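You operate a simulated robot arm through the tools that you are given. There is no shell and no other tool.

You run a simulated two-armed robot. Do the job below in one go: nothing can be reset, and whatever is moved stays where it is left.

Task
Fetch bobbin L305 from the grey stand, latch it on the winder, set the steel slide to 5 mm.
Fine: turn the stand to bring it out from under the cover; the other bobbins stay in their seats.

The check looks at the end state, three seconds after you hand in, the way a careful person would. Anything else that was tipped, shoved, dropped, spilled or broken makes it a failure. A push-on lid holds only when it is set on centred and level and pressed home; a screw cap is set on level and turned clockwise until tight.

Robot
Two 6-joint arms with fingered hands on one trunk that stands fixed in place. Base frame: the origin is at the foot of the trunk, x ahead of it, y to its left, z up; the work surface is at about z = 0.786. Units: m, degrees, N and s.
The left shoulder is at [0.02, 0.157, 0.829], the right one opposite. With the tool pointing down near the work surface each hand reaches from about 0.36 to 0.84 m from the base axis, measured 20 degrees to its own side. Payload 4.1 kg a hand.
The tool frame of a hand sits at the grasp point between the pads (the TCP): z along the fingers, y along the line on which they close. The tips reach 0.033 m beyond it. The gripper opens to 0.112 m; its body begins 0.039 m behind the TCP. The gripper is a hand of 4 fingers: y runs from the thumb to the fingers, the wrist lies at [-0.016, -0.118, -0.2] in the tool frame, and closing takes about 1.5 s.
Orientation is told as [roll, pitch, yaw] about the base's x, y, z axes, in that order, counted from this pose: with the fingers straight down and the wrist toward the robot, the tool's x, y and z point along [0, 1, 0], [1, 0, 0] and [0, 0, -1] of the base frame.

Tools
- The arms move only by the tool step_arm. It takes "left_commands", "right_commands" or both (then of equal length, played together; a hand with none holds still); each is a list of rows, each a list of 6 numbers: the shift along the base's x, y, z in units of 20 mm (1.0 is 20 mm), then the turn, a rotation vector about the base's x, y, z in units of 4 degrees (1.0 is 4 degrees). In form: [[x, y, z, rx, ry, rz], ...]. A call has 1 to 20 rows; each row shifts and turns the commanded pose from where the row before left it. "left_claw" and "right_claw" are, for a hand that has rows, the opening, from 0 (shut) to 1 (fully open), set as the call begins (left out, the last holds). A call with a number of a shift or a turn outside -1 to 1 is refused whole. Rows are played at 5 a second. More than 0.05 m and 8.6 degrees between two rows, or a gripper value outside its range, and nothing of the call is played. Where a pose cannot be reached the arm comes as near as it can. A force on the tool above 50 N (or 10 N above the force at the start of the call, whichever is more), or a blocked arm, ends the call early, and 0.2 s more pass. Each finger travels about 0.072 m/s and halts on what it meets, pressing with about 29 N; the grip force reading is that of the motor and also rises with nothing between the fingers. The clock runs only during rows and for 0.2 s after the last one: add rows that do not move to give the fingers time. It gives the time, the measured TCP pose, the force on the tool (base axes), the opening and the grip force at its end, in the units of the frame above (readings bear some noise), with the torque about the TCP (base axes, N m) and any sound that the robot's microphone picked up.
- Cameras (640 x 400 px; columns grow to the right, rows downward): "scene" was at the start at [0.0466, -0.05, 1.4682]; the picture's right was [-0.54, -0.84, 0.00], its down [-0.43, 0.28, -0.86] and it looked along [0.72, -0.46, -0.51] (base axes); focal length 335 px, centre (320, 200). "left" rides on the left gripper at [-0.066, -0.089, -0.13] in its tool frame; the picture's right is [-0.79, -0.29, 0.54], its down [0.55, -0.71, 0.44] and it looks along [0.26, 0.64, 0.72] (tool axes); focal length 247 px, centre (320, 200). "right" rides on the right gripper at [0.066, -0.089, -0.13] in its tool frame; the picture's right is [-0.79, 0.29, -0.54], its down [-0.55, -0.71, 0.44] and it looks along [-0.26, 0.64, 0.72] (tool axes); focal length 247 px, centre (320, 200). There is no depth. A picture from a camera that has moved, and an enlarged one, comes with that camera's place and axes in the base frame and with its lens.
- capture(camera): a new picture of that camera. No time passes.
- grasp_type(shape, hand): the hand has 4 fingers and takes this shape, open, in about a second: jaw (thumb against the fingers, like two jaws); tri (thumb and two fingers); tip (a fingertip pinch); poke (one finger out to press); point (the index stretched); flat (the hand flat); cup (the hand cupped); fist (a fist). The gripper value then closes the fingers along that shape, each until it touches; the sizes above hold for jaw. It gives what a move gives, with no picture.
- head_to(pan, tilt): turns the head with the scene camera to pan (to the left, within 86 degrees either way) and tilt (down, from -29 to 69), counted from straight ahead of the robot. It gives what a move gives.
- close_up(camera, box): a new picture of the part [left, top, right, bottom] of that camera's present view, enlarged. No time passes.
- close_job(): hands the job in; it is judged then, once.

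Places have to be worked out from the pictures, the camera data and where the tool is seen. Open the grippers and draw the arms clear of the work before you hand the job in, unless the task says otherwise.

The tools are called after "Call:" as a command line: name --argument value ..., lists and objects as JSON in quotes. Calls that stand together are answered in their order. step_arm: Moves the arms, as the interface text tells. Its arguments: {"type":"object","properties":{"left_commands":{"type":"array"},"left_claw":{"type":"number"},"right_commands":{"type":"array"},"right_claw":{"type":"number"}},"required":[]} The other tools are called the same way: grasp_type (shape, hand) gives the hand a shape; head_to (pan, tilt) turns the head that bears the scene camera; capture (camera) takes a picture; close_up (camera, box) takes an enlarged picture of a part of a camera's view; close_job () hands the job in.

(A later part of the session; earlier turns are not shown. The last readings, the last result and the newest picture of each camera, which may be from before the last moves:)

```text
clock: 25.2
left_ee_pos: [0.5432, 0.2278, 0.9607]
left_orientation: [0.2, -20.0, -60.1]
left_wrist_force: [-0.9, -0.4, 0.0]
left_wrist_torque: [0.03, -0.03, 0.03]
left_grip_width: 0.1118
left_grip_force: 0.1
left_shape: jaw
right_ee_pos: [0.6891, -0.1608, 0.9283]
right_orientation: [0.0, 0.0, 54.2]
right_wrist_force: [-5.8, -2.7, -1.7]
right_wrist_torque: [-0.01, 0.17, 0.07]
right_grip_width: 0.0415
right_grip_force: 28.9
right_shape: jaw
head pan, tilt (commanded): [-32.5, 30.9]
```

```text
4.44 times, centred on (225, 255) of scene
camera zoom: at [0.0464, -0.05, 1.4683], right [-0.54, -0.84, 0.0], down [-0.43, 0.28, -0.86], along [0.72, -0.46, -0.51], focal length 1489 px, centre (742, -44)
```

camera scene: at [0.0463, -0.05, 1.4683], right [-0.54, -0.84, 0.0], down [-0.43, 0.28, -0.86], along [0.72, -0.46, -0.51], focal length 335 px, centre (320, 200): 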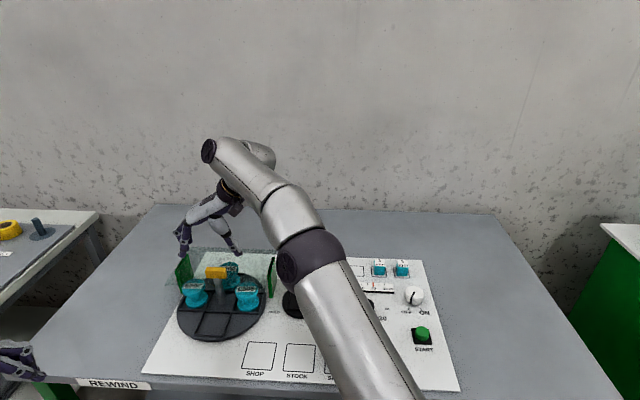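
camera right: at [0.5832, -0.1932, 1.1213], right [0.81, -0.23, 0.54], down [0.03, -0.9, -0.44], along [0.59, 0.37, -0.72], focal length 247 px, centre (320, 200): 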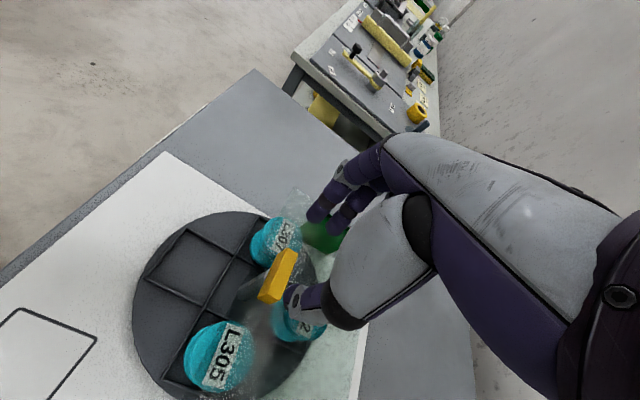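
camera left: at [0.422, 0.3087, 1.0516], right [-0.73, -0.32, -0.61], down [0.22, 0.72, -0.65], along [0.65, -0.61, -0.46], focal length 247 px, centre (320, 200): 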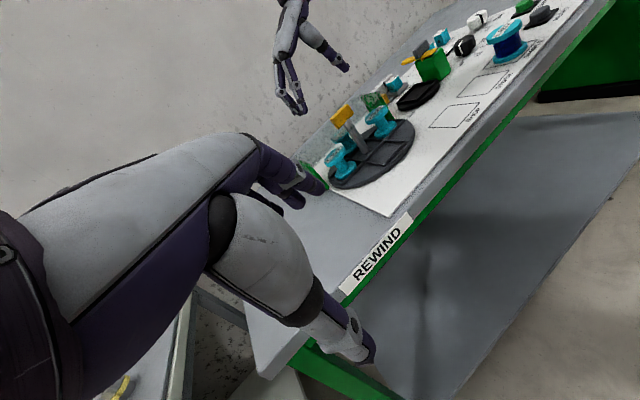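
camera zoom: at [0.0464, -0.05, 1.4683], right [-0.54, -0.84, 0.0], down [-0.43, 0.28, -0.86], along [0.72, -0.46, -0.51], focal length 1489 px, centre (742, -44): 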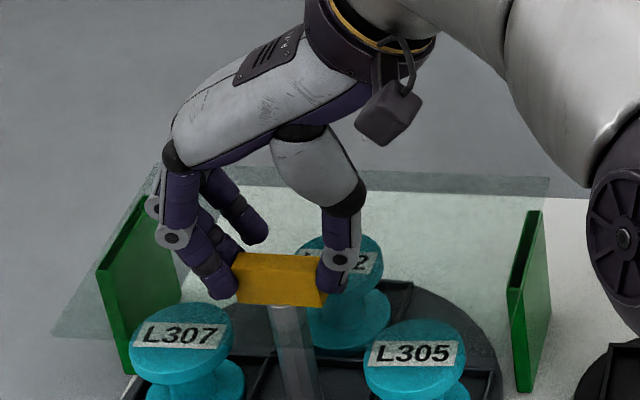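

The bar is gripped at both ends (29 N). I begin turning clockwise in small steps, first about 16°.

Call:
step_arm --right_commands '[[0, 0, 0, 0, 0, -0.8], [0, 0, 0, 0, 0, -0.8], [0, 0, 0, 0, 0, -0.8], [0, 0, 0, 0, 0, -0.8], [0, 0, 0, 0, 0, -0.8]]'

Call:
close_up --camera "left" --box '[280, 60, 440, 190]'

Call:
close_up --camera "scene" --box '[160, 210, 290, 350]'

```text
clock: 26.4
left_ee_pos: [0.543, 0.2286, 0.9621]
left_orientation: [0.1, -20.0, -60.1]
left_wrist_force: [-0.2, -0.1, 0.3]
left_wrist_torque: [0.0, -0.02, 0.02]
left_grip_width: 0.1118
left_grip_force: 0.1
left_shape: jaw
right_ee_pos: [0.6893, -0.1607, 0.9291]
right_orientation: [0.1, 0.0, 38.2]
right_wrist_force: [-10.2, -2.1, -1.3]
right_wrist_torque: [-0.08, 0.24, 0.0]
right_grip_width: 0.0396
right_grip_force: 29.2
right_shape: jaw
head pan, tilt (commanded): [-32.5, 30.9]
```

```text
3.08 times, centred on (360, 125) of left
camera zoom: at [0.4218, 0.3089, 1.0519], right [-0.73, -0.32, -0.61], down [0.22, 0.73, -0.65], along [0.65, -0.61, -0.46], focal length 760 px, centre (197, 431)
```

zoom: 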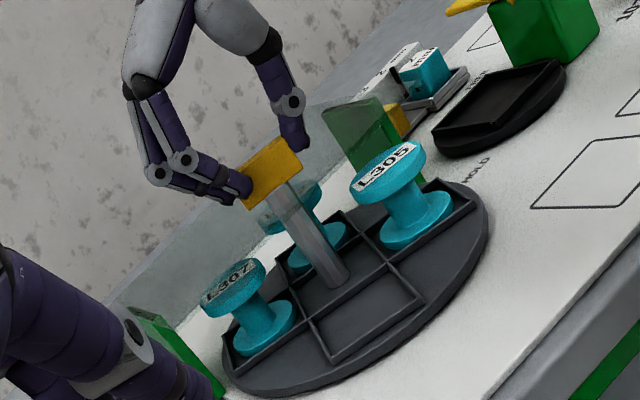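

```text
2.86 times, centred on (225, 280) of scene
camera zoom: at [0.0462, -0.05, 1.4683], right [-0.54, -0.84, 0.0], down [-0.43, 0.28, -0.86], along [0.72, -0.46, -0.51], focal length 957 px, centre (591, -29)
```

zoom: 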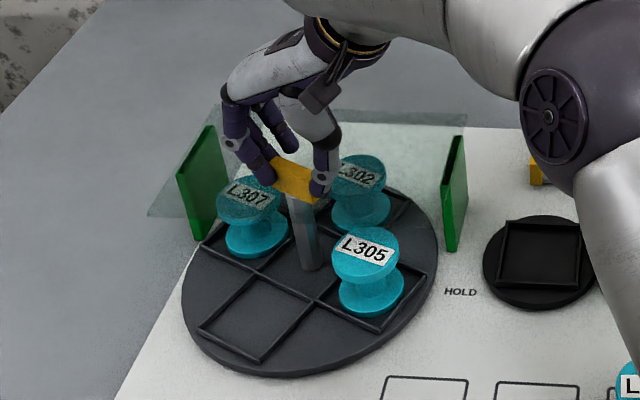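

The stand follows nicely, roughly 20° so far, with a mild −10 N x-force. I continue, easing x back by 2 mm.

Call:
step_arm --right_commands '[[-0.05, 0, 0, 0, 0, -0.8], [-0.05, 0, 0, 0, 0, -0.8], [0, 0, 0, 0, 0, -0.8], [0, 0, 0, 0, 0, -0.8], [0, 0, 0, 0, 0, -0.8], [0, 0, 0, 0, 0, -0.8], [0, 0, 0, 0, 0, -0.8], [0, 0, 0, 0, 0, -0.8], [0, 0, 0, 0, 0, -0.8], [0, 0, 0, 0, 0, -0.8]]'

Call:
close_up --camera "left" --box '[280, 60, 440, 190]'

Call:
close_up --camera "scene" --box '[160, 210, 290, 350]'

```text
clock: 28.6
left_ee_pos: [0.5428, 0.2291, 0.9608]
left_orientation: [0.1, -20.1, -60.1]
left_wrist_force: [-0.3, 0.6, 0.1]
left_wrist_torque: [0.01, 0.01, 0.0]
left_grip_width: 0.1117
left_grip_force: 0.1
left_shape: jaw
right_ee_pos: [0.6868, -0.1598, 0.9288]
right_orientation: [0.0, 0.1, 6.2]
right_wrist_force: [-3.9, 8.6, -4.5]
right_wrist_torque: [0.2, -0.05, 0.08]
right_grip_width: 0.0384
right_grip_force: 29.2
right_shape: jaw
head pan, tilt (commanded): [-32.5, 30.9]
```

```text
3.08 times, centred on (360, 125) of left
camera zoom: at [0.422, 0.3092, 1.0517], right [-0.73, -0.32, -0.61], down [0.22, 0.73, -0.65], along [0.65, -0.61, -0.46], focal length 760 px, centre (197, 431)
```

zoom: 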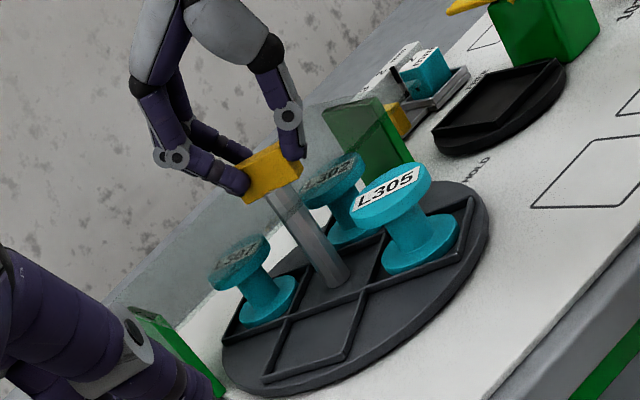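

```text
2.86 times, centred on (225, 280) of scene
camera zoom: at [0.0466, -0.0497, 1.4683], right [-0.54, -0.84, 0.0], down [-0.43, 0.28, -0.86], along [0.72, -0.46, -0.51], focal length 957 px, centre (591, -29)
```

zoom: 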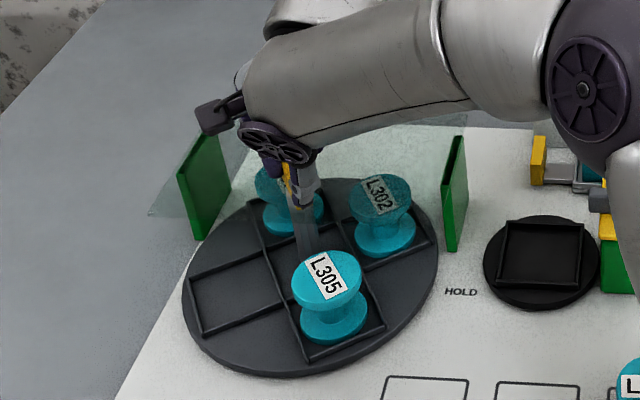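

L305 has come around roughly 55°. I continue clockwise another ~36°.

Call:
step_arm --right_commands '[[0, 0.05, 0, 0, 0, -0.8], [0, 0.05, 0, 0, 0, -0.8], [0, 0, 0, 0, 0, -0.8], [0, 0, 0, 0, 0, -0.8], [0, 0, 0, 0, 0, -0.8], [0, 0, 0, 0, 0, -0.8], [0, 0, 0, 0, 0, -0.8], [0, 0, 0, 0, 0, -0.8], [0, 0, 0, 0, 0, -0.8]]'

Call:
close_up --camera "left" --box '[280, 60, 440, 190]'

Call:
close_up --camera "scene" --box '[160, 210, 290, 350]'

```text
clock: 30.6
left_ee_pos: [0.5425, 0.2283, 0.96]
left_orientation: [0.1, -20.0, -60.0]
left_wrist_force: [-0.2, -0.3, -0.4]
left_wrist_torque: [-0.02, 0.0, 0.02]
left_grip_width: 0.1117
left_grip_force: 0.0
left_shape: jaw
right_ee_pos: [0.6883, -0.1586, 0.9279]
right_orientation: [0.1, 0.0, -22.6]
right_wrist_force: [0.6, 6.1, -1.4]
right_wrist_torque: [0.02, -0.16, 0.0]
right_grip_width: 0.0383
right_grip_force: 29.1
right_shape: jaw
head pan, tilt (commanded): [-32.5, 30.9]
```

```text
3.08 times, centred on (360, 125) of left
camera zoom: at [0.4221, 0.3091, 1.0517], right [-0.73, -0.32, -0.61], down [0.22, 0.73, -0.65], along [0.65, -0.61, -0.46], focal length 760 px, centre (197, 431)
```

zoom: 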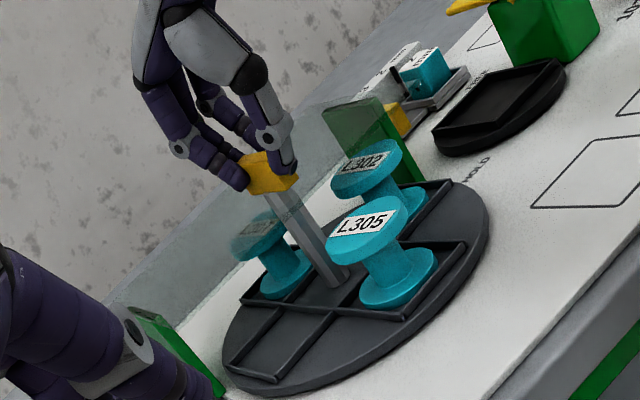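

```text
2.86 times, centred on (225, 280) of scene
camera zoom: at [0.0467, -0.0498, 1.4683], right [-0.54, -0.84, 0.0], down [-0.43, 0.28, -0.86], along [0.72, -0.46, -0.51], focal length 957 px, centre (591, -29)
```

zoom: 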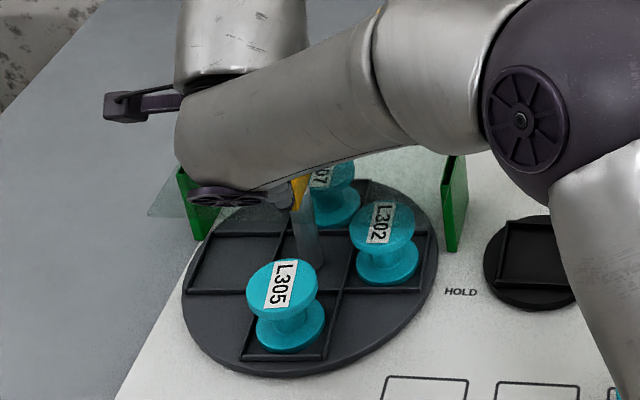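

L305 is now at the front, clear of the cover, about 88° round. I open the hand and lift straight up.

Call:
step_arm --right_commands '[[0, 0, 0, 0, 0, 0], [0, 0, 0, 0, 0, 0], [0, 0, 0, 0, 0, 0], [0, 0, 0, 0, 0, 0], [0, 0, 0.3, 0, 0, 0], [0, 0, 0.5, 0, 0, 0], [0, 0, 1, 0, 0, 0], [0, 0, 1, 0, 0, 0], [0, 0, 1, 0, 0, 0], [0, 0, 1, 0, 0, 0]]' --right_claw 0.8

Call:
close_up --camera "left" --box '[280, 60, 440, 190]'

Call:
close_up --camera "scene" --box '[160, 210, 290, 350]'

Call:
capture --camera "right"

```text
clock: 32.8
left_ee_pos: [0.543, 0.2286, 0.9607]
left_orientation: [0.0, -20.1, -60.1]
left_wrist_force: [-0.1, -0.5, 1.1]
left_wrist_torque: [-0.01, 0.0, 0.0]
left_grip_width: 0.1122
left_grip_force: 0.1
left_shape: jaw
right_ee_pos: [0.6878, -0.1585, 1.0252]
right_orientation: [0.0, 0.1, -22.6]
right_wrist_force: [0.4, 0.5, 0.0]
right_wrist_torque: [-0.02, 0.0, -0.03]
right_grip_width: 0.0895
right_grip_force: 0.1
right_shape: jaw
head pan, tilt (commanded): [-32.5, 30.9]
```

```text
3.08 times, centred on (360, 125) of left
camera zoom: at [0.4221, 0.3089, 1.0517], right [-0.73, -0.32, -0.61], down [0.22, 0.73, -0.65], along [0.65, -0.61, -0.46], focal length 760 px, centre (197, 431)
```

zoom: 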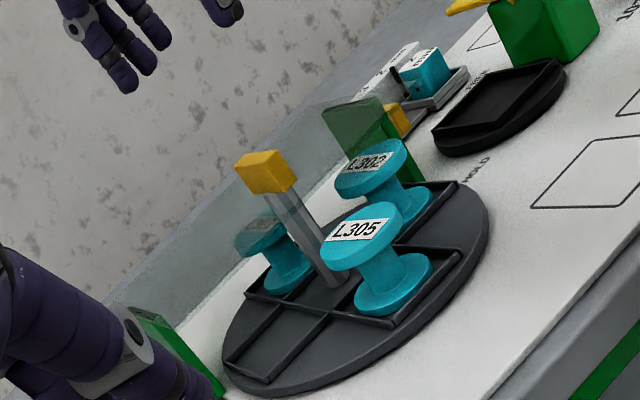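

```text
2.86 times, centred on (225, 280) of scene
camera zoom: at [0.0466, -0.05, 1.4682], right [-0.54, -0.84, 0.0], down [-0.43, 0.28, -0.86], along [0.72, -0.46, -0.51], focal length 957 px, centre (591, -29)
```

zoom: 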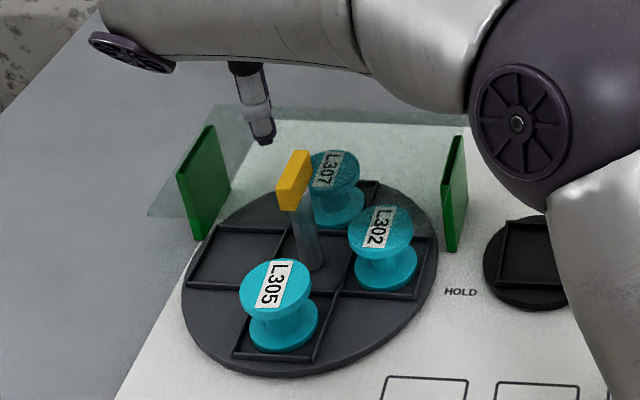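

```text
taken
camera right: at [0.6312, -0.0638, 1.1557], right [-0.04, -0.84, 0.54], down [-0.87, -0.24, -0.43], along [0.49, -0.49, -0.72], focal length 247 px, centre (320, 200)
```

right: 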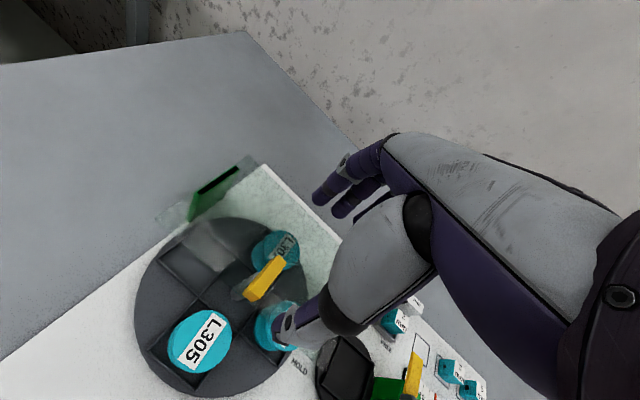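

The stand settled with L305 at the front, at about (0.632, −0.120), top near z 0.854, 49 mm in front of the cover edge. I yaw the hand in the air to about +80 so that neither fingers nor thumb come near the cover, moving over the bobbin.

Call:
step_arm --right_commands '[[-0.14, 0.1, 0, 0, 0, 1], [-0.14, 0.1, 0, 0, 0, 1], [-0.14, 0.1, 0, 0, 0, 1], [-0.14, 0.1, 0, 0, 0, 1], [-0.14, 0.1, 0, 0, 0, 1], [-0.14, 0.1, 0, 0, 0, 1], [-0.14, 0.1, 0, 0, 0, 1], [-0.14, 0.1, 0, 0, 0, 1], [-0.14, 0.1, 0, 0, 0, 1], [-0.14, 0.1, 0, 0, 0, 1], [-0.14, 0.1, 0, 0, 0, 1], [-0.14, 0.1, 0, 0, 0, 1], [-0.14, 0.1, 0, 0, 0, 1], [-0.14, 0.1, 0, 0, 0, 1], [-0.14, 0.1, 0, 0, 0, 1], [-0.14, 0.1, 0, 0, 0, 1], [-0.14, 0.1, 0, 0, 0, 1], [-0.14, 0.1, 0, 0, 0, 1], [-0.14, 0.1, 0, 0, 0, 1], [-0.14, 0.1, 0, 0, 0, 1]]' --right_claw 0.78

Call:
step_arm --right_commands '[[0, 0, -0.2, 0, 0, 0.95], [0, 0, -0.2, 0, 0, 0.95], [0, 0, -0.2, 0, 0, 0.95], [0, 0, -0.2, 0, 0, 0.95], [0, 0, -0.2, 0, 0, 0.95], [0, 0, -0.2, 0, 0, 0.95]]'

Call:
close_up --camera "left" --box '[240, 30, 440, 190]'

Call:
close_up --camera "scene" --box '[130, 210, 290, 350]'

Call:
capture --camera "right"

```text
clock: 37.0
left_ee_pos: [0.5434, 0.2284, 0.9599]
left_orientation: [0.1, -20.0, -60.0]
left_wrist_force: [0.6, -0.8, 0.6]
left_wrist_torque: [0.0, 0.02, 0.0]
left_grip_width: 0.1119
left_grip_force: 0.2
left_shape: jaw
right_ee_pos: [0.6314, -0.1171, 1.0248]
right_orientation: [0.0, 0.1, 57.4]
right_wrist_force: [0.6, -0.3, 0.0]
right_wrist_torque: [0.01, 0.0, -0.01]
right_grip_width: 0.0878
right_grip_force: 0.2
right_shape: jaw
head pan, tilt (commanded): [-32.5, 30.9]
```

```text
clock: 38.4
left_ee_pos: [0.5424, 0.228, 0.9603]
left_orientation: [0.1, -20.0, -60.1]
left_wrist_force: [0.2, 0.1, -0.2]
left_wrist_torque: [-0.01, -0.04, -0.01]
left_grip_width: 0.1118
left_grip_force: 0.0
left_shape: jaw
right_ee_pos: [0.6322, -0.1181, 1.0004]
right_orientation: [0.0, 0.0, 80.3]
right_wrist_force: [0.1, -0.1, -0.5]
right_wrist_torque: [-0.02, 0.0, 0.0]
right_grip_width: 0.0877
right_grip_force: 0.0
right_shape: jaw
head pan, tilt (commanded): [-32.5, 30.9]
```

```text
2.50 times, centred on (340, 110) of left
camera zoom: at [0.422, 0.3089, 1.0518], right [-0.73, -0.32, -0.61], down [0.22, 0.73, -0.65], along [0.65, -0.61, -0.46], focal length 617 px, centre (270, 425)
```

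zoom: 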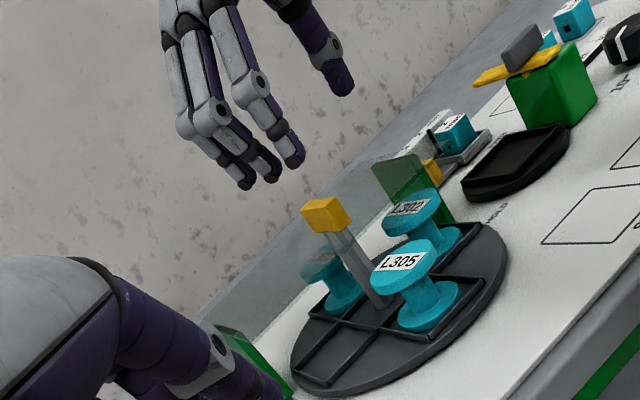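

```text
2.86 times, centred on (210, 280) of scene
camera zoom: at [0.0464, -0.05, 1.4683], right [-0.54, -0.84, 0.0], down [-0.43, 0.28, -0.86], along [0.72, -0.46, -0.51], focal length 957 px, centre (634, -29)
```

zoom: 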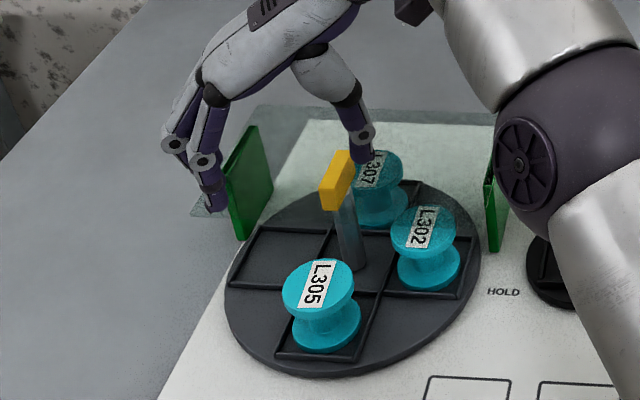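

```text
taken
camera right: at [0.5513, -0.196, 1.1312], right [0.83, 0.15, 0.54], down [0.42, -0.79, -0.44], along [0.36, 0.59, -0.72], focal length 247 px, centre (320, 200)
```

right: 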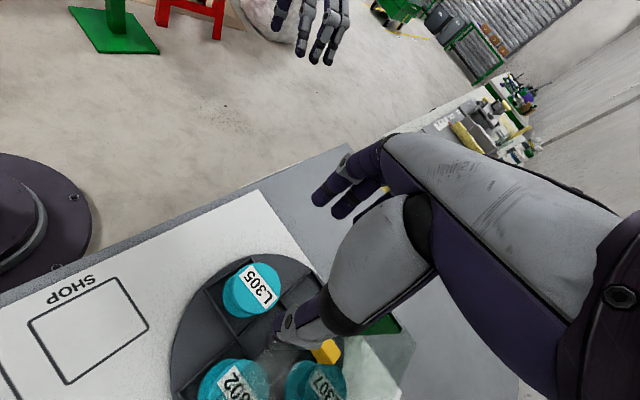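

At yaw 80 the hand's tips project exactly where expected, and L305's axis comes out at about (0.633, −0.121). I lower to z≈0.905 first and check alignment.

Call:
step_arm --right_commands '[[0.01, -0.03, -0.8, 0, 0, 0], [0.01, -0.03, -0.8, 0, 0, 0], [0.01, -0.03, -0.8, 0, 0, 0], [0.01, -0.03, -0.8, 0, 0, 0], [0, 0, -0.8, 0, 0, 0], [0, 0, -0.7, 0, 0, 0]]'

Call:
close_up --camera "left" --box '[280, 50, 440, 180]'

Call:
close_up --camera "scene" --box '[150, 230, 290, 350]'

Call:
close_up --camera "right" --box '[140, 130, 440, 400]'

```text
clock: 39.8
left_ee_pos: [0.5434, 0.2292, 0.9615]
left_orientation: [0.1, -20.0, -60.0]
left_wrist_force: [-0.3, 0.0, -0.2]
left_wrist_torque: [0.02, -0.02, 0.0]
left_grip_width: 0.1114
left_grip_force: 0.1
left_shape: jaw
right_ee_pos: [0.6338, -0.121, 0.907]
right_orientation: [0.0, 0.0, 80.2]
right_wrist_force: [-0.3, -0.7, 0.3]
right_wrist_torque: [-0.01, 0.04, 0.01]
right_grip_width: 0.0877
right_grip_force: 0.1
right_shape: jaw
head pan, tilt (commanded): [-32.5, 30.9]
```

```text
3.08 times, centred on (360, 115) of left
camera zoom: at [0.422, 0.3089, 1.0517], right [-0.73, -0.32, -0.61], down [0.22, 0.73, -0.65], along [0.65, -0.61, -0.46], focal length 760 px, centre (197, 462)
```

zoom: 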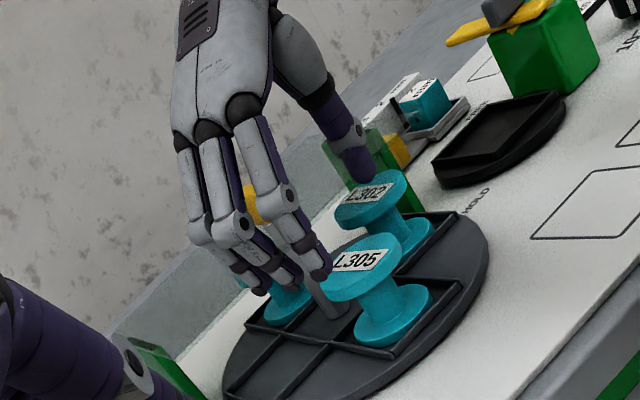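

```text
3.33 times, centred on (220, 290) of scene
camera zoom: at [0.0465, -0.05, 1.4683], right [-0.54, -0.84, 0.0], down [-0.43, 0.28, -0.86], along [0.72, -0.46, -0.51], focal length 1117 px, centre (653, -100)
```

zoom: 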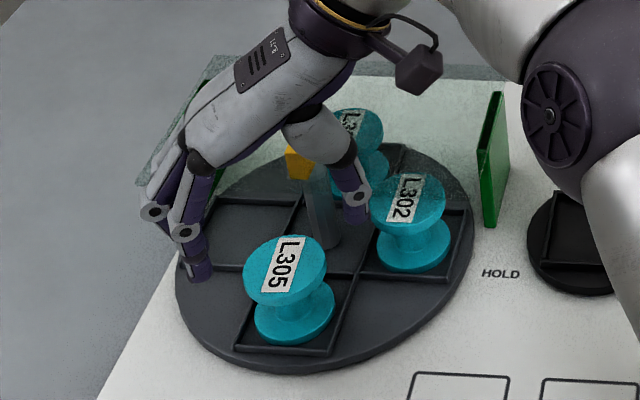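

```text
1.48 times, centred on (290, 265) of right
camera zoom: at [0.5524, -0.197, 1.0376], right [0.83, 0.15, 0.54], down [0.42, -0.79, -0.44], along [0.36, 0.59, -0.72], focal length 366 px, centre (364, 104)
```

zoom: 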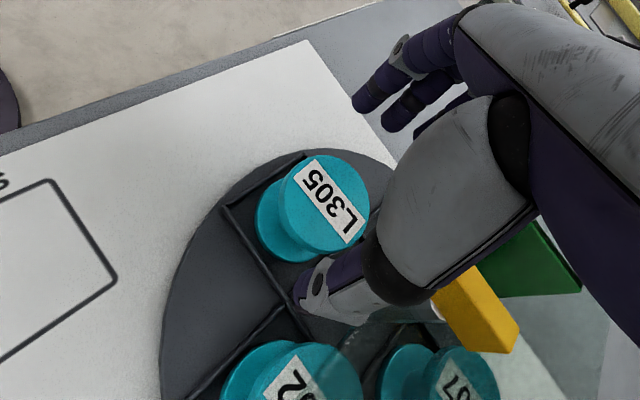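

Both the scene and hand camera confirm the bobbin axis lines up with the TCP to within a millimetre or two. I descend to z≈0.870 so the finger ends bracket the upper flange.

Call:
step_arm --right_commands '[[0, 0, -0.4, 0, 0, 0], [0, 0, -0.4, 0, 0, 0], [0, 0, -0.4, 0, 0, 0], [0, 0, -0.35, 0, 0, 0], [0, 0, -0.3, 0, 0, 0], [0, 0, 0, 0, 0, 0]]'

Call:
close_up --camera "left" --box '[300, 70, 420, 170]'

Call:
close_up --camera "scene" --box '[170, 250, 280, 345]'

Call:
close_up --camera "right" --box '[220, 150, 400, 320]'

```text
clock: 41.2
left_ee_pos: [0.5422, 0.229, 0.9607]
left_orientation: [0.1, -20.0, -60.0]
left_wrist_force: [0.0, -0.7, 0.2]
left_wrist_torque: [0.0, 0.01, 0.01]
left_grip_width: 0.1117
left_grip_force: 0.0
left_shape: jaw
right_ee_pos: [0.6337, -0.1211, 0.8693]
right_orientation: [0.0, 0.1, 80.2]
right_wrist_force: [-0.3, -0.4, 0.7]
right_wrist_torque: [0.02, -0.03, 0.04]
right_grip_width: 0.0879
right_grip_force: 0.1
right_shape: jaw
head pan, tilt (commanded): [-32.5, 30.9]
```

```text
4.00 times, centred on (360, 120) of left
camera zoom: at [0.422, 0.3089, 1.0517], right [-0.73, -0.32, -0.61], down [0.22, 0.73, -0.65], along [0.65, -0.61, -0.46], focal length 988 px, centre (160, 520)
```

zoom: 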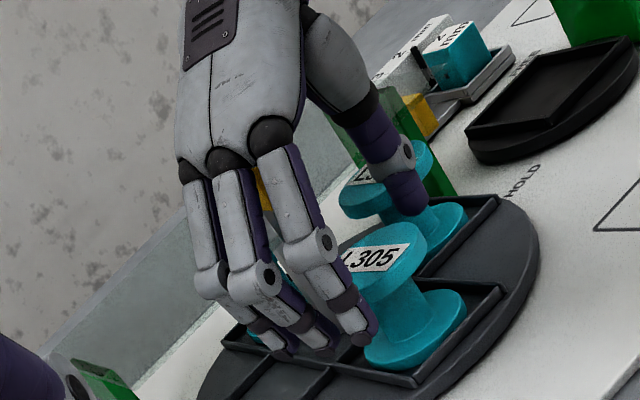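

```text
4.21 times, centred on (225, 298) of scene
camera zoom: at [0.0466, -0.05, 1.4682], right [-0.54, -0.84, 0.0], down [-0.43, 0.28, -0.86], along [0.72, -0.46, -0.51], focal length 1411 px, centre (720, -210)
```

zoom: 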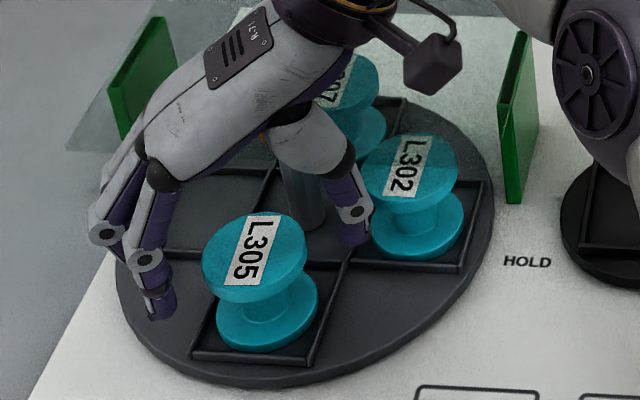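

```text
2.35 times, centred on (310, 235) of right
camera zoom: at [0.5525, -0.1971, 1.0008], right [0.83, 0.15, 0.54], down [0.42, -0.79, -0.44], along [0.36, 0.59, -0.72], focal length 581 px, centre (344, 118)
```

zoom: 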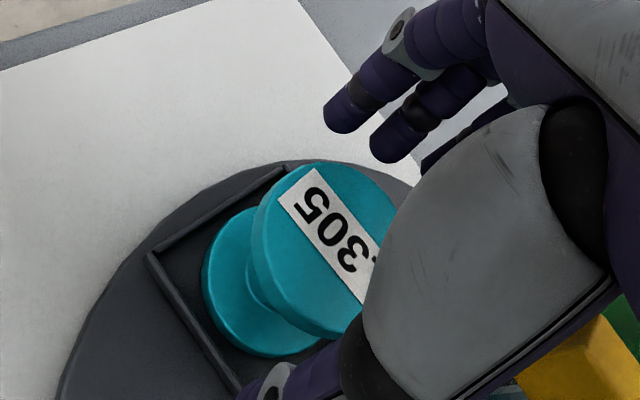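

The thumb clears L302 by about a centimetre, and the flange lies between the pads. I close on L305.

Call:
step_arm --right_commands '[[0, 0, 0, 0, 0, 0], [0, 0, 0, 0, 0, 0], [0, 0, 0, 0, 0, 0], [0, 0, 0, 0, 0, 0], [0, 0, 0, 0, 0, 0], [0, 0, 0, 0, 0, 0], [0, 0, 0, 0, 0, 0]]' --right_claw 0.3

Call:
close_up --camera "left" --box '[300, 70, 420, 170]'

Call:
close_up --camera "scene" --box '[170, 250, 280, 345]'

Call:
close_up --camera "right" --box '[220, 150, 400, 320]'

```text
clock: 42.8
left_ee_pos: [0.5438, 0.2287, 0.961]
left_orientation: [0.1, -20.0, -60.1]
left_wrist_force: [-0.1, 0.4, -0.5]
left_wrist_torque: [-0.02, -0.01, 0.02]
left_grip_width: 0.1116
left_grip_force: 0.0
left_shape: jaw
right_ee_pos: [0.6328, -0.1206, 0.871]
right_orientation: [0.0, -0.1, 80.2]
right_wrist_force: [0.6, -0.5, 0.3]
right_wrist_torque: [0.01, 0.01, -0.03]
right_grip_width: 0.0466
right_grip_force: 28.7
right_shape: jaw
head pan, tilt (commanded): [-32.5, 30.9]
```

```text
4.00 times, centred on (360, 120) of left
camera zoom: at [0.4221, 0.3089, 1.0517], right [-0.73, -0.32, -0.61], down [0.22, 0.73, -0.65], along [0.65, -0.61, -0.46], focal length 988 px, centre (160, 520)
```

zoom: 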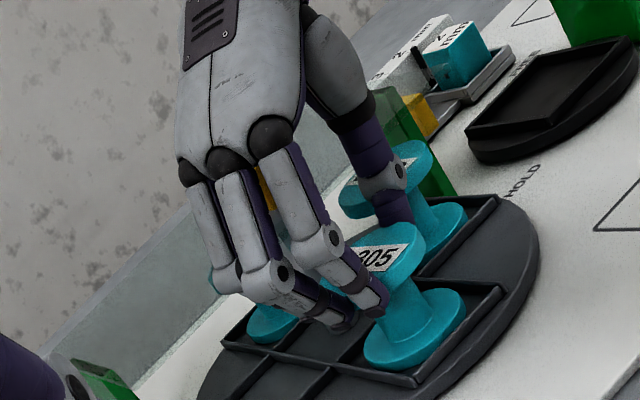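

```text
4.21 times, centred on (225, 298) of scene
camera zoom: at [0.0466, -0.05, 1.4682], right [-0.54, -0.84, 0.0], down [-0.43, 0.28, -0.86], along [0.72, -0.46, -0.51], focal length 1411 px, centre (720, -210)
```

zoom: 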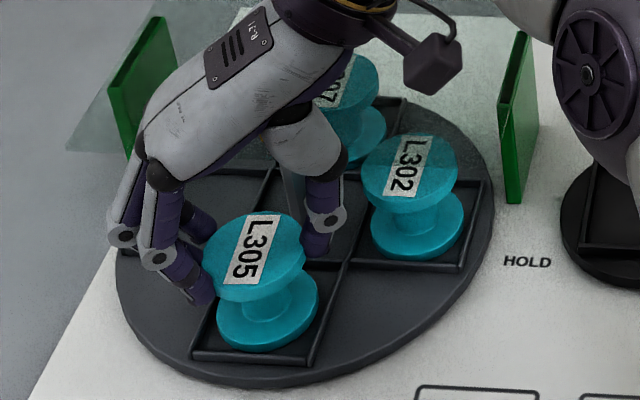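

```text
2.35 times, centred on (310, 235) of right
camera zoom: at [0.5525, -0.1971, 1.0009], right [0.83, 0.15, 0.54], down [0.42, -0.79, -0.44], along [0.36, 0.59, -0.72], focal length 581 px, centre (344, 118)
```

zoom: 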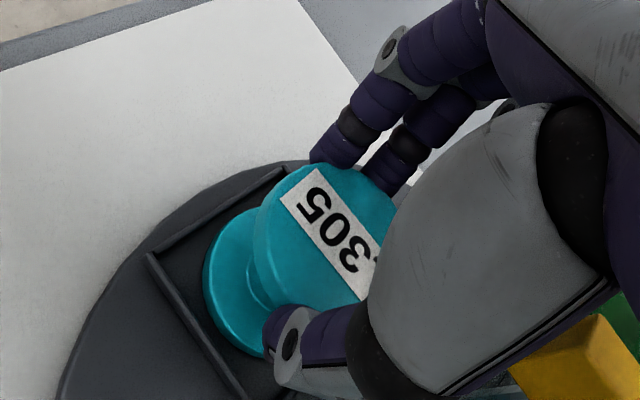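

L305 is gripped at the flange without shifting. I lift it gently by about 40 mm and check.

Call:
step_arm --right_commands '[[0, 0, 0.25, 0, 0, 0], [0, 0, 0.25, 0, 0, 0], [0, 0, 0.5, 0, 0, 0], [0, 0, 0.5, 0, 0, 0], [0, 0, 0.5, 0, 0, 0]]'

Call:
close_up --camera "left" --box '[300, 50, 420, 170]'

Call:
close_up --camera "scene" --box '[160, 240, 280, 345]'

Call:
close_up --camera "right" --box '[220, 150, 400, 320]'

```text
clock: 44.0
left_ee_pos: [0.5432, 0.2285, 0.96]
left_orientation: [0.1, -20.0, -60.1]
left_wrist_force: [0.3, -0.6, 0.1]
left_wrist_torque: [0.0, 0.01, 0.0]
left_grip_width: 0.1117
left_grip_force: 0.0
left_shape: jaw
right_ee_pos: [0.6329, -0.1219, 0.9095]
right_orientation: [0.0, 0.0, 80.1]
right_wrist_force: [-0.6, 0.3, 0.2]
right_wrist_torque: [0.0, 0.02, -0.01]
right_grip_width: 0.0462
right_grip_force: 28.8
right_shape: jaw
head pan, tilt (commanded): [-32.5, 30.9]
```

```text
3.33 times, centred on (360, 110) of left
camera zoom: at [0.4221, 0.3089, 1.0517], right [-0.73, -0.32, -0.61], down [0.22, 0.73, -0.65], along [0.65, -0.61, -0.46], focal length 823 px, centre (187, 500)
```

zoom: 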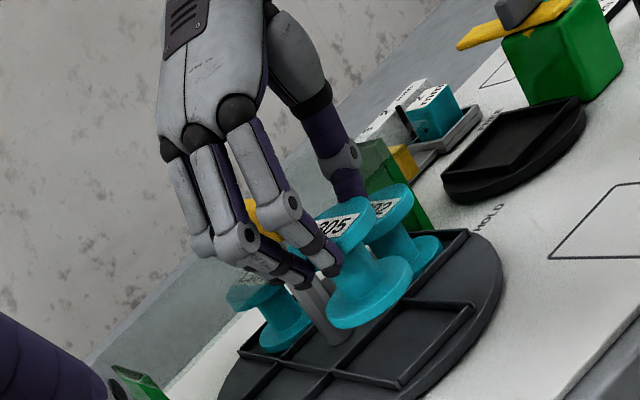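

```text
3.81 times, centred on (220, 292) of scene
camera zoom: at [0.0466, -0.05, 1.4682], right [-0.54, -0.84, 0.0], down [-0.43, 0.28, -0.86], along [0.72, -0.46, -0.51], focal length 1276 px, centre (701, -152)
```

zoom: 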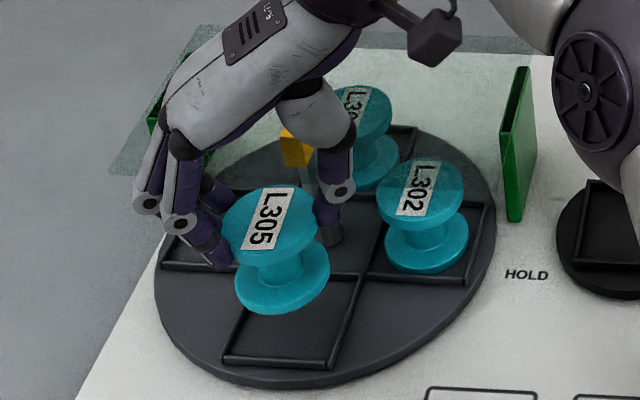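

```text
2.35 times, centred on (310, 235) of right
camera zoom: at [0.5517, -0.1977, 1.0402], right [0.83, 0.15, 0.54], down [0.42, -0.79, -0.44], along [0.36, 0.59, -0.72], focal length 581 px, centre (344, 118)
```

zoom: 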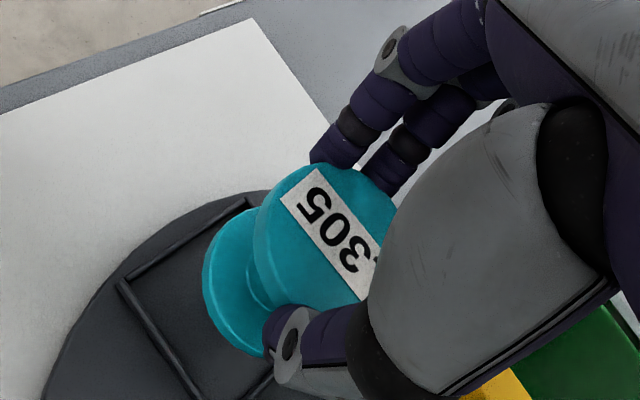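

L305 is held upright. I raise it clear of everything to z≈1.0.

Call:
step_arm --right_commands '[[0, 0, 0.6, 0, 0, 0], [0, 0, 0.8, 0, 0, 0], [0, 0, 0.8, 0, 0, 0], [0, 0, 0.8, 0, 0, 0], [0, 0, 0.8, 0, 0, 0], [0, 0, 0.8, 0, 0, 0]]'

Call:
step_arm --right_commands '[[-0.107, -0.545, 0, 0, 0, -0.95], [-0.107, -0.545, 0, 0, 0, -0.95], [-0.107, -0.545, 0, 0, 0, -0.95], [-0.107, -0.545, 0, 0, 0, -0.95], [-0.107, -0.545, 0, 0, 0, -0.95], [-0.107, -0.545, 0, 0, 0, -0.95], [-0.107, -0.545, 0, 0, 0, -0.95], [-0.107, -0.545, 0, 0, 0, -0.95], [-0.107, -0.545, 0, 0, 0, -0.95], [-0.107, -0.545, 0, 0, 0, -0.95], [-0.107, -0.545, 0, 0, 0, -0.95], [-0.107, -0.545, 0, 0, 0, -0.95], [-0.107, -0.545, 0, 0, 0, -0.95], [-0.107, -0.545, 0, 0, 0, -0.95], [-0.107, -0.545, 0, 0, 0, -0.95], [-0.107, -0.545, 0, 0, 0, -0.95], [-0.107, -0.545, 0, 0, 0, -0.95], [-0.107, -0.545, 0, 0, 0, -0.95], [-0.107, -0.545, 0, 0, 0, -0.95], [-0.107, -0.545, 0, 0, 0, -0.95]]'

Call:
capture --camera "scene"

Call:
capture --camera "right"

Call:
close_up --camera "left" --box '[300, 0, 480, 130]'

```text
clock: 45.4
left_ee_pos: [0.5428, 0.2277, 0.9611]
left_orientation: [0.1, -20.0, -60.0]
left_wrist_force: [0.4, -0.7, 0.9]
left_wrist_torque: [-0.02, -0.01, -0.01]
left_grip_width: 0.1117
left_grip_force: 0.1
left_shape: jaw
right_ee_pos: [0.6313, -0.1211, 1.0003]
right_orientation: [0.0, 0.0, 80.2]
right_wrist_force: [-0.8, 1.1, -0.1]
right_wrist_torque: [0.01, 0.02, -0.02]
right_grip_width: 0.0467
right_grip_force: 29.3
right_shape: jaw
head pan, tilt (commanded): [-32.5, 30.9]
```

```text
clock: 49.6
left_ee_pos: [0.5437, 0.2275, 0.9608]
left_orientation: [0.1, -20.1, -60.0]
left_wrist_force: [1.3, -0.5, 0.2]
left_wrist_torque: [-0.04, 0.03, -0.02]
left_grip_width: 0.1116
left_grip_force: 0.1
left_shape: jaw
right_ee_pos: [0.5904, -0.3397, 1.004]
right_orientation: [0.0, 0.0, 4.2]
right_wrist_force: [-0.4, 0.0, -0.8]
right_wrist_torque: [0.01, 0.01, 0.01]
right_grip_width: 0.0462
right_grip_force: 29.0
right_shape: jaw
head pan, tilt (commanded): [-32.5, 30.9]
```

```text
taken
camera scene: at [0.0467, -0.0499, 1.4682], right [-0.54, -0.84, 0.0], down [-0.43, 0.28, -0.86], along [0.72, -0.46, -0.51], focal length 335 px, centre (320, 200)
```

scene: 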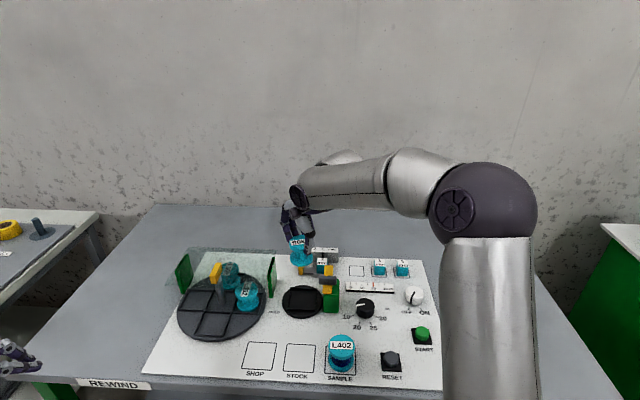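

```text
taken
camera right: at [0.4963, -0.2805, 1.1337], right [0.34, -0.77, 0.54], down [-0.67, -0.6, -0.44], along [0.66, -0.21, -0.72], focal length 247 px, centre (320, 200)
```

right: 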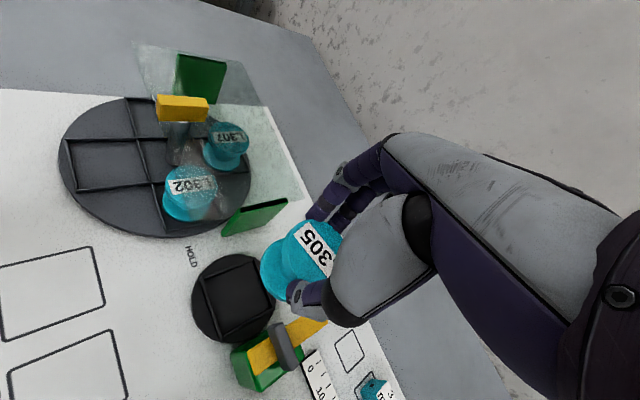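

```text
3.08 times, centred on (390, 65) of left
camera zoom: at [0.4221, 0.309, 1.0517], right [-0.73, -0.32, -0.61], down [0.22, 0.73, -0.65], along [0.65, -0.61, -0.46], focal length 760 px, centre (105, 615)
```

zoom: 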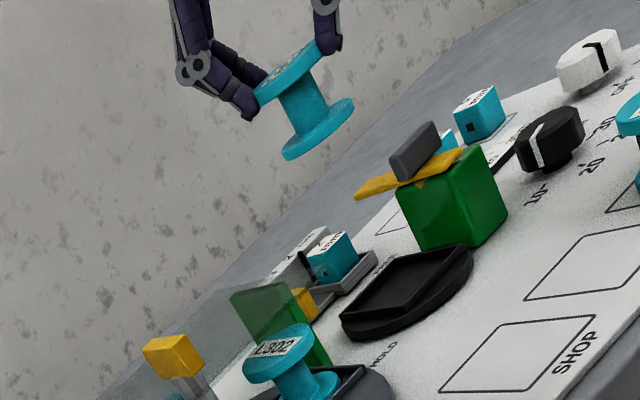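

The bobbin hangs above the winder at yaw 4 and both cameras see it well. I zoom in to align it with the square seat.

Call:
close_up --camera "scene" --box '[260, 220, 360, 325]'

Call:
close_up --camera "right" --box '[170, 180, 370, 370]'

```text
3.81 times, centred on (310, 272) of scene
camera zoom: at [0.0467, -0.0499, 1.4682], right [-0.54, -0.84, 0.0], down [-0.43, 0.28, -0.86], along [0.72, -0.46, -0.51], focal length 1276 px, centre (358, -76)
```

zoom: 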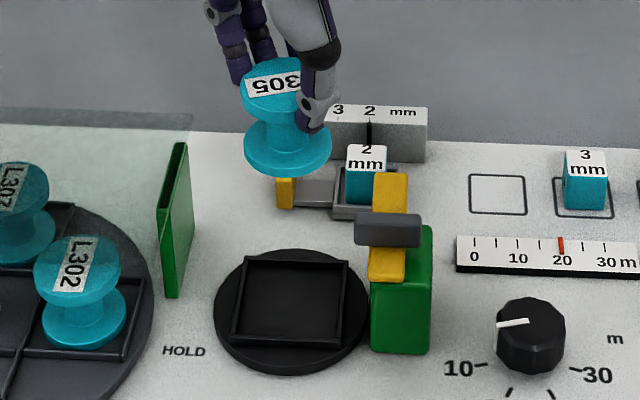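

```text
2.11 times, centred on (270, 275) of right
camera zoom: at [0.4963, -0.2805, 1.1337], right [0.34, -0.77, 0.54], down [-0.67, -0.6, -0.44], along [0.66, -0.21, -0.72], focal length 520 px, centre (425, 42)
```

zoom: 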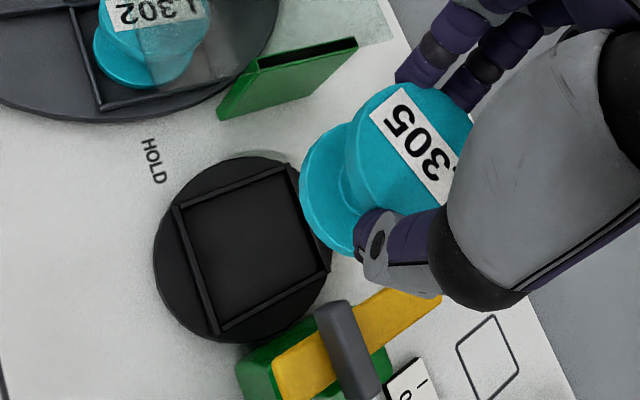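

Both cameras put the seat centre at about (0.590, −0.3415), and the bobbin axis coincides with the TCP. I shift 2 mm in y and descend to z≈0.886, just above the seat.

Call:
step_arm --right_commands '[[0, -0.05, -0.8, 0, 0, 0], [0, -0.04, -0.8, 0, 0, 0], [0, 0, -0.8, 0, 0, 0], [0, 0, -0.8, 0, 0, 0], [0, 0, -0.8, 0, 0, 0], [0, 0, -0.7, 0, 0, 0], [0, 0, -0.6, 0, 0, 0], [0, 0, -0.6, 0, 0, 0]]'

Call:
close_up --camera "scene" --box '[260, 240, 360, 325]'

Call:
close_up --camera "right" --box '[200, 150, 400, 340]'

Call:
close_up --camera "left" --box '[340, 0, 480, 120]'

```text
clock: 51.4
left_ee_pos: [0.5443, 0.2274, 0.961]
left_orientation: [0.1, -20.0, -60.1]
left_wrist_force: [-0.1, -0.2, 0.3]
left_wrist_torque: [0.01, 0.01, 0.01]
left_grip_width: 0.1118
left_grip_force: 0.0
left_shape: jaw
right_ee_pos: [0.592, -0.3419, 0.883]
right_orientation: [0.0, 0.0, 4.2]
right_wrist_force: [0.2, 0.6, 0.1]
right_wrist_torque: [0.0, 0.01, 0.04]
right_grip_width: 0.0463
right_grip_force: 28.6
right_shape: jaw
head pan, tilt (commanded): [-32.5, 30.9]
```

```text
4.71 times, centred on (310, 282) of scene
camera zoom: at [0.0465, -0.0498, 1.4683], right [-0.54, -0.84, 0.0], down [-0.43, 0.28, -0.86], along [0.72, -0.46, -0.51], focal length 1576 px, centre (367, -188)
```

zoom: 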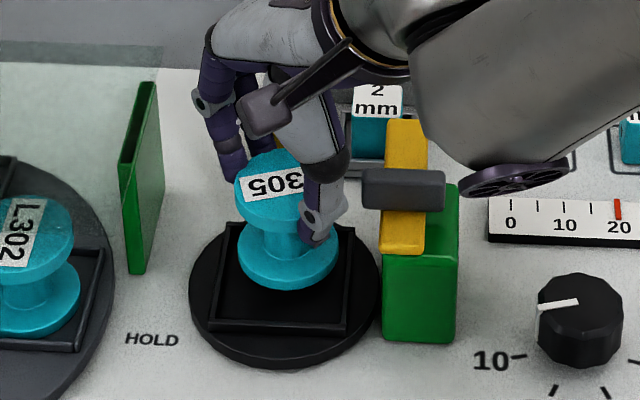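

```text
2.11 times, centred on (300, 245) of right
camera zoom: at [0.4975, -0.2825, 1.0145], right [0.34, -0.77, 0.54], down [-0.67, -0.6, -0.44], along [0.66, -0.21, -0.72], focal length 520 px, centre (362, 105)
```

zoom: 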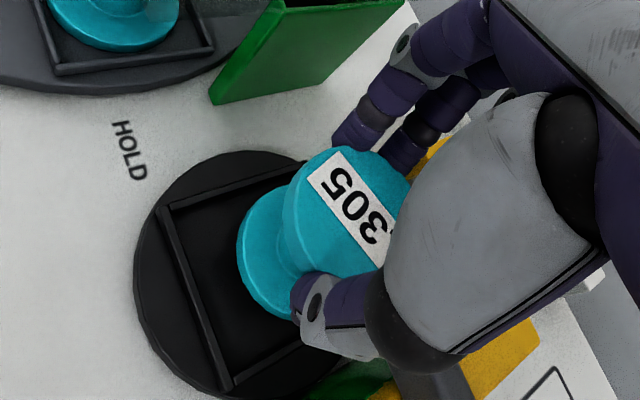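

```text
3.33 times, centred on (410, 60) of left
camera zoom: at [0.422, 0.309, 1.0517], right [-0.73, -0.32, -0.61], down [0.22, 0.73, -0.65], along [0.65, -0.61, -0.46], focal length 823 px, centre (20, 667)
```

zoom: 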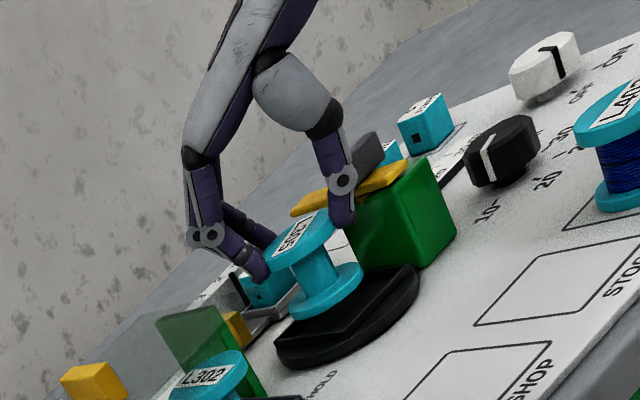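

Compared with the seat frame in the scene view, the bobbin sits about 3 mm too far to panel-right and 2–3 mm too far back. I correct by +4 mm in y and look again.

Call:
step_arm --right_commands '[[0, 0.1, 0, 0, 0, 0], [0, 0.1, 0, 0, 0, 0], [0, 0, -0.1, 0, 0, 0], [0, 0, -0.1, 0, 0, 0], [0, 0, 0, 0, 0, 0]]'

Call:
close_up --camera "scene" --box '[280, 265, 345, 315]'

Call:
close_up --camera "right" --box '[230, 180, 340, 310]'

Call:
close_up --camera "left" --box '[380, 50, 450, 120]'

```text
clock: 52.6
left_ee_pos: [0.5432, 0.2288, 0.9604]
left_orientation: [0.0, -20.0, -60.1]
left_wrist_force: [-0.6, 0.6, -0.8]
left_wrist_torque: [0.0, -0.03, -0.01]
left_grip_width: 0.112
left_grip_force: 0.2
left_shape: jaw
right_ee_pos: [0.5909, -0.3371, 0.8789]
right_orientation: [0.1, 0.0, 4.2]
right_wrist_force: [0.2, 0.5, -1.3]
right_wrist_torque: [0.02, 0.02, 0.02]
right_grip_width: 0.0463
right_grip_force: 29.3
right_shape: jaw
head pan, tilt (commanded): [-32.5, 30.9]
```

```text
8.00 times, centred on (312, 290) of scene
camera zoom: at [0.0466, -0.05, 1.4682], right [-0.54, -0.84, 0.0], down [-0.43, 0.28, -0.86], along [0.72, -0.46, -0.51], focal length 2680 px, centre (380, -520)
```

zoom: 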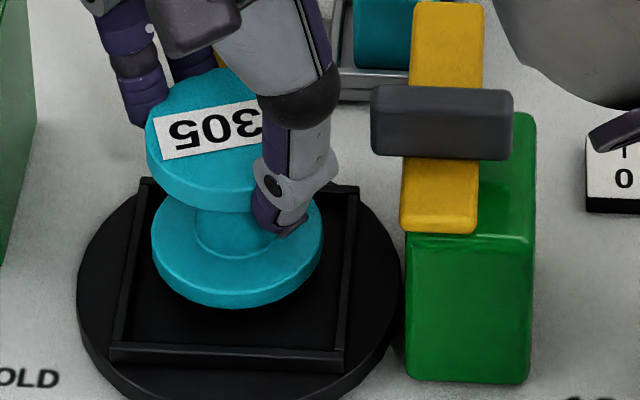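

```text
3.08 times, centred on (285, 245) of right
camera zoom: at [0.4973, -0.279, 1.0096], right [0.34, -0.77, 0.54], down [-0.67, -0.6, -0.44], along [0.66, -0.21, -0.72], focal length 760 px, centre (428, 62)
```

zoom: 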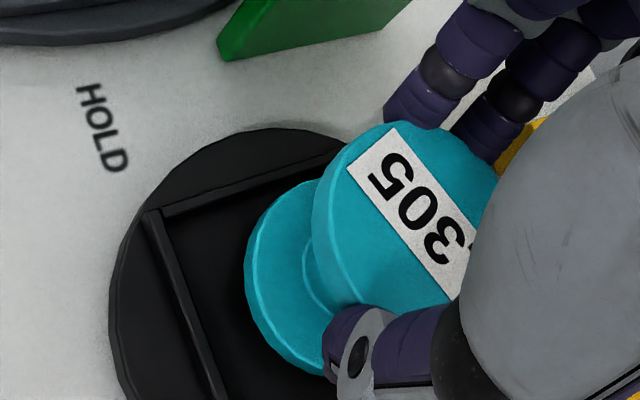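

```text
5.71 times, centred on (415, 85) of left
camera zoom: at [0.422, 0.3089, 1.0517], right [-0.73, -0.32, -0.61], down [0.22, 0.73, -0.65], along [0.65, -0.61, -0.46], focal length 1411 px, centre (-223, 857)
```

zoom: 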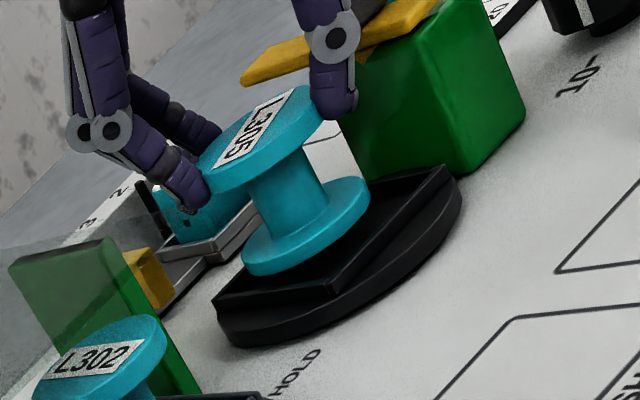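

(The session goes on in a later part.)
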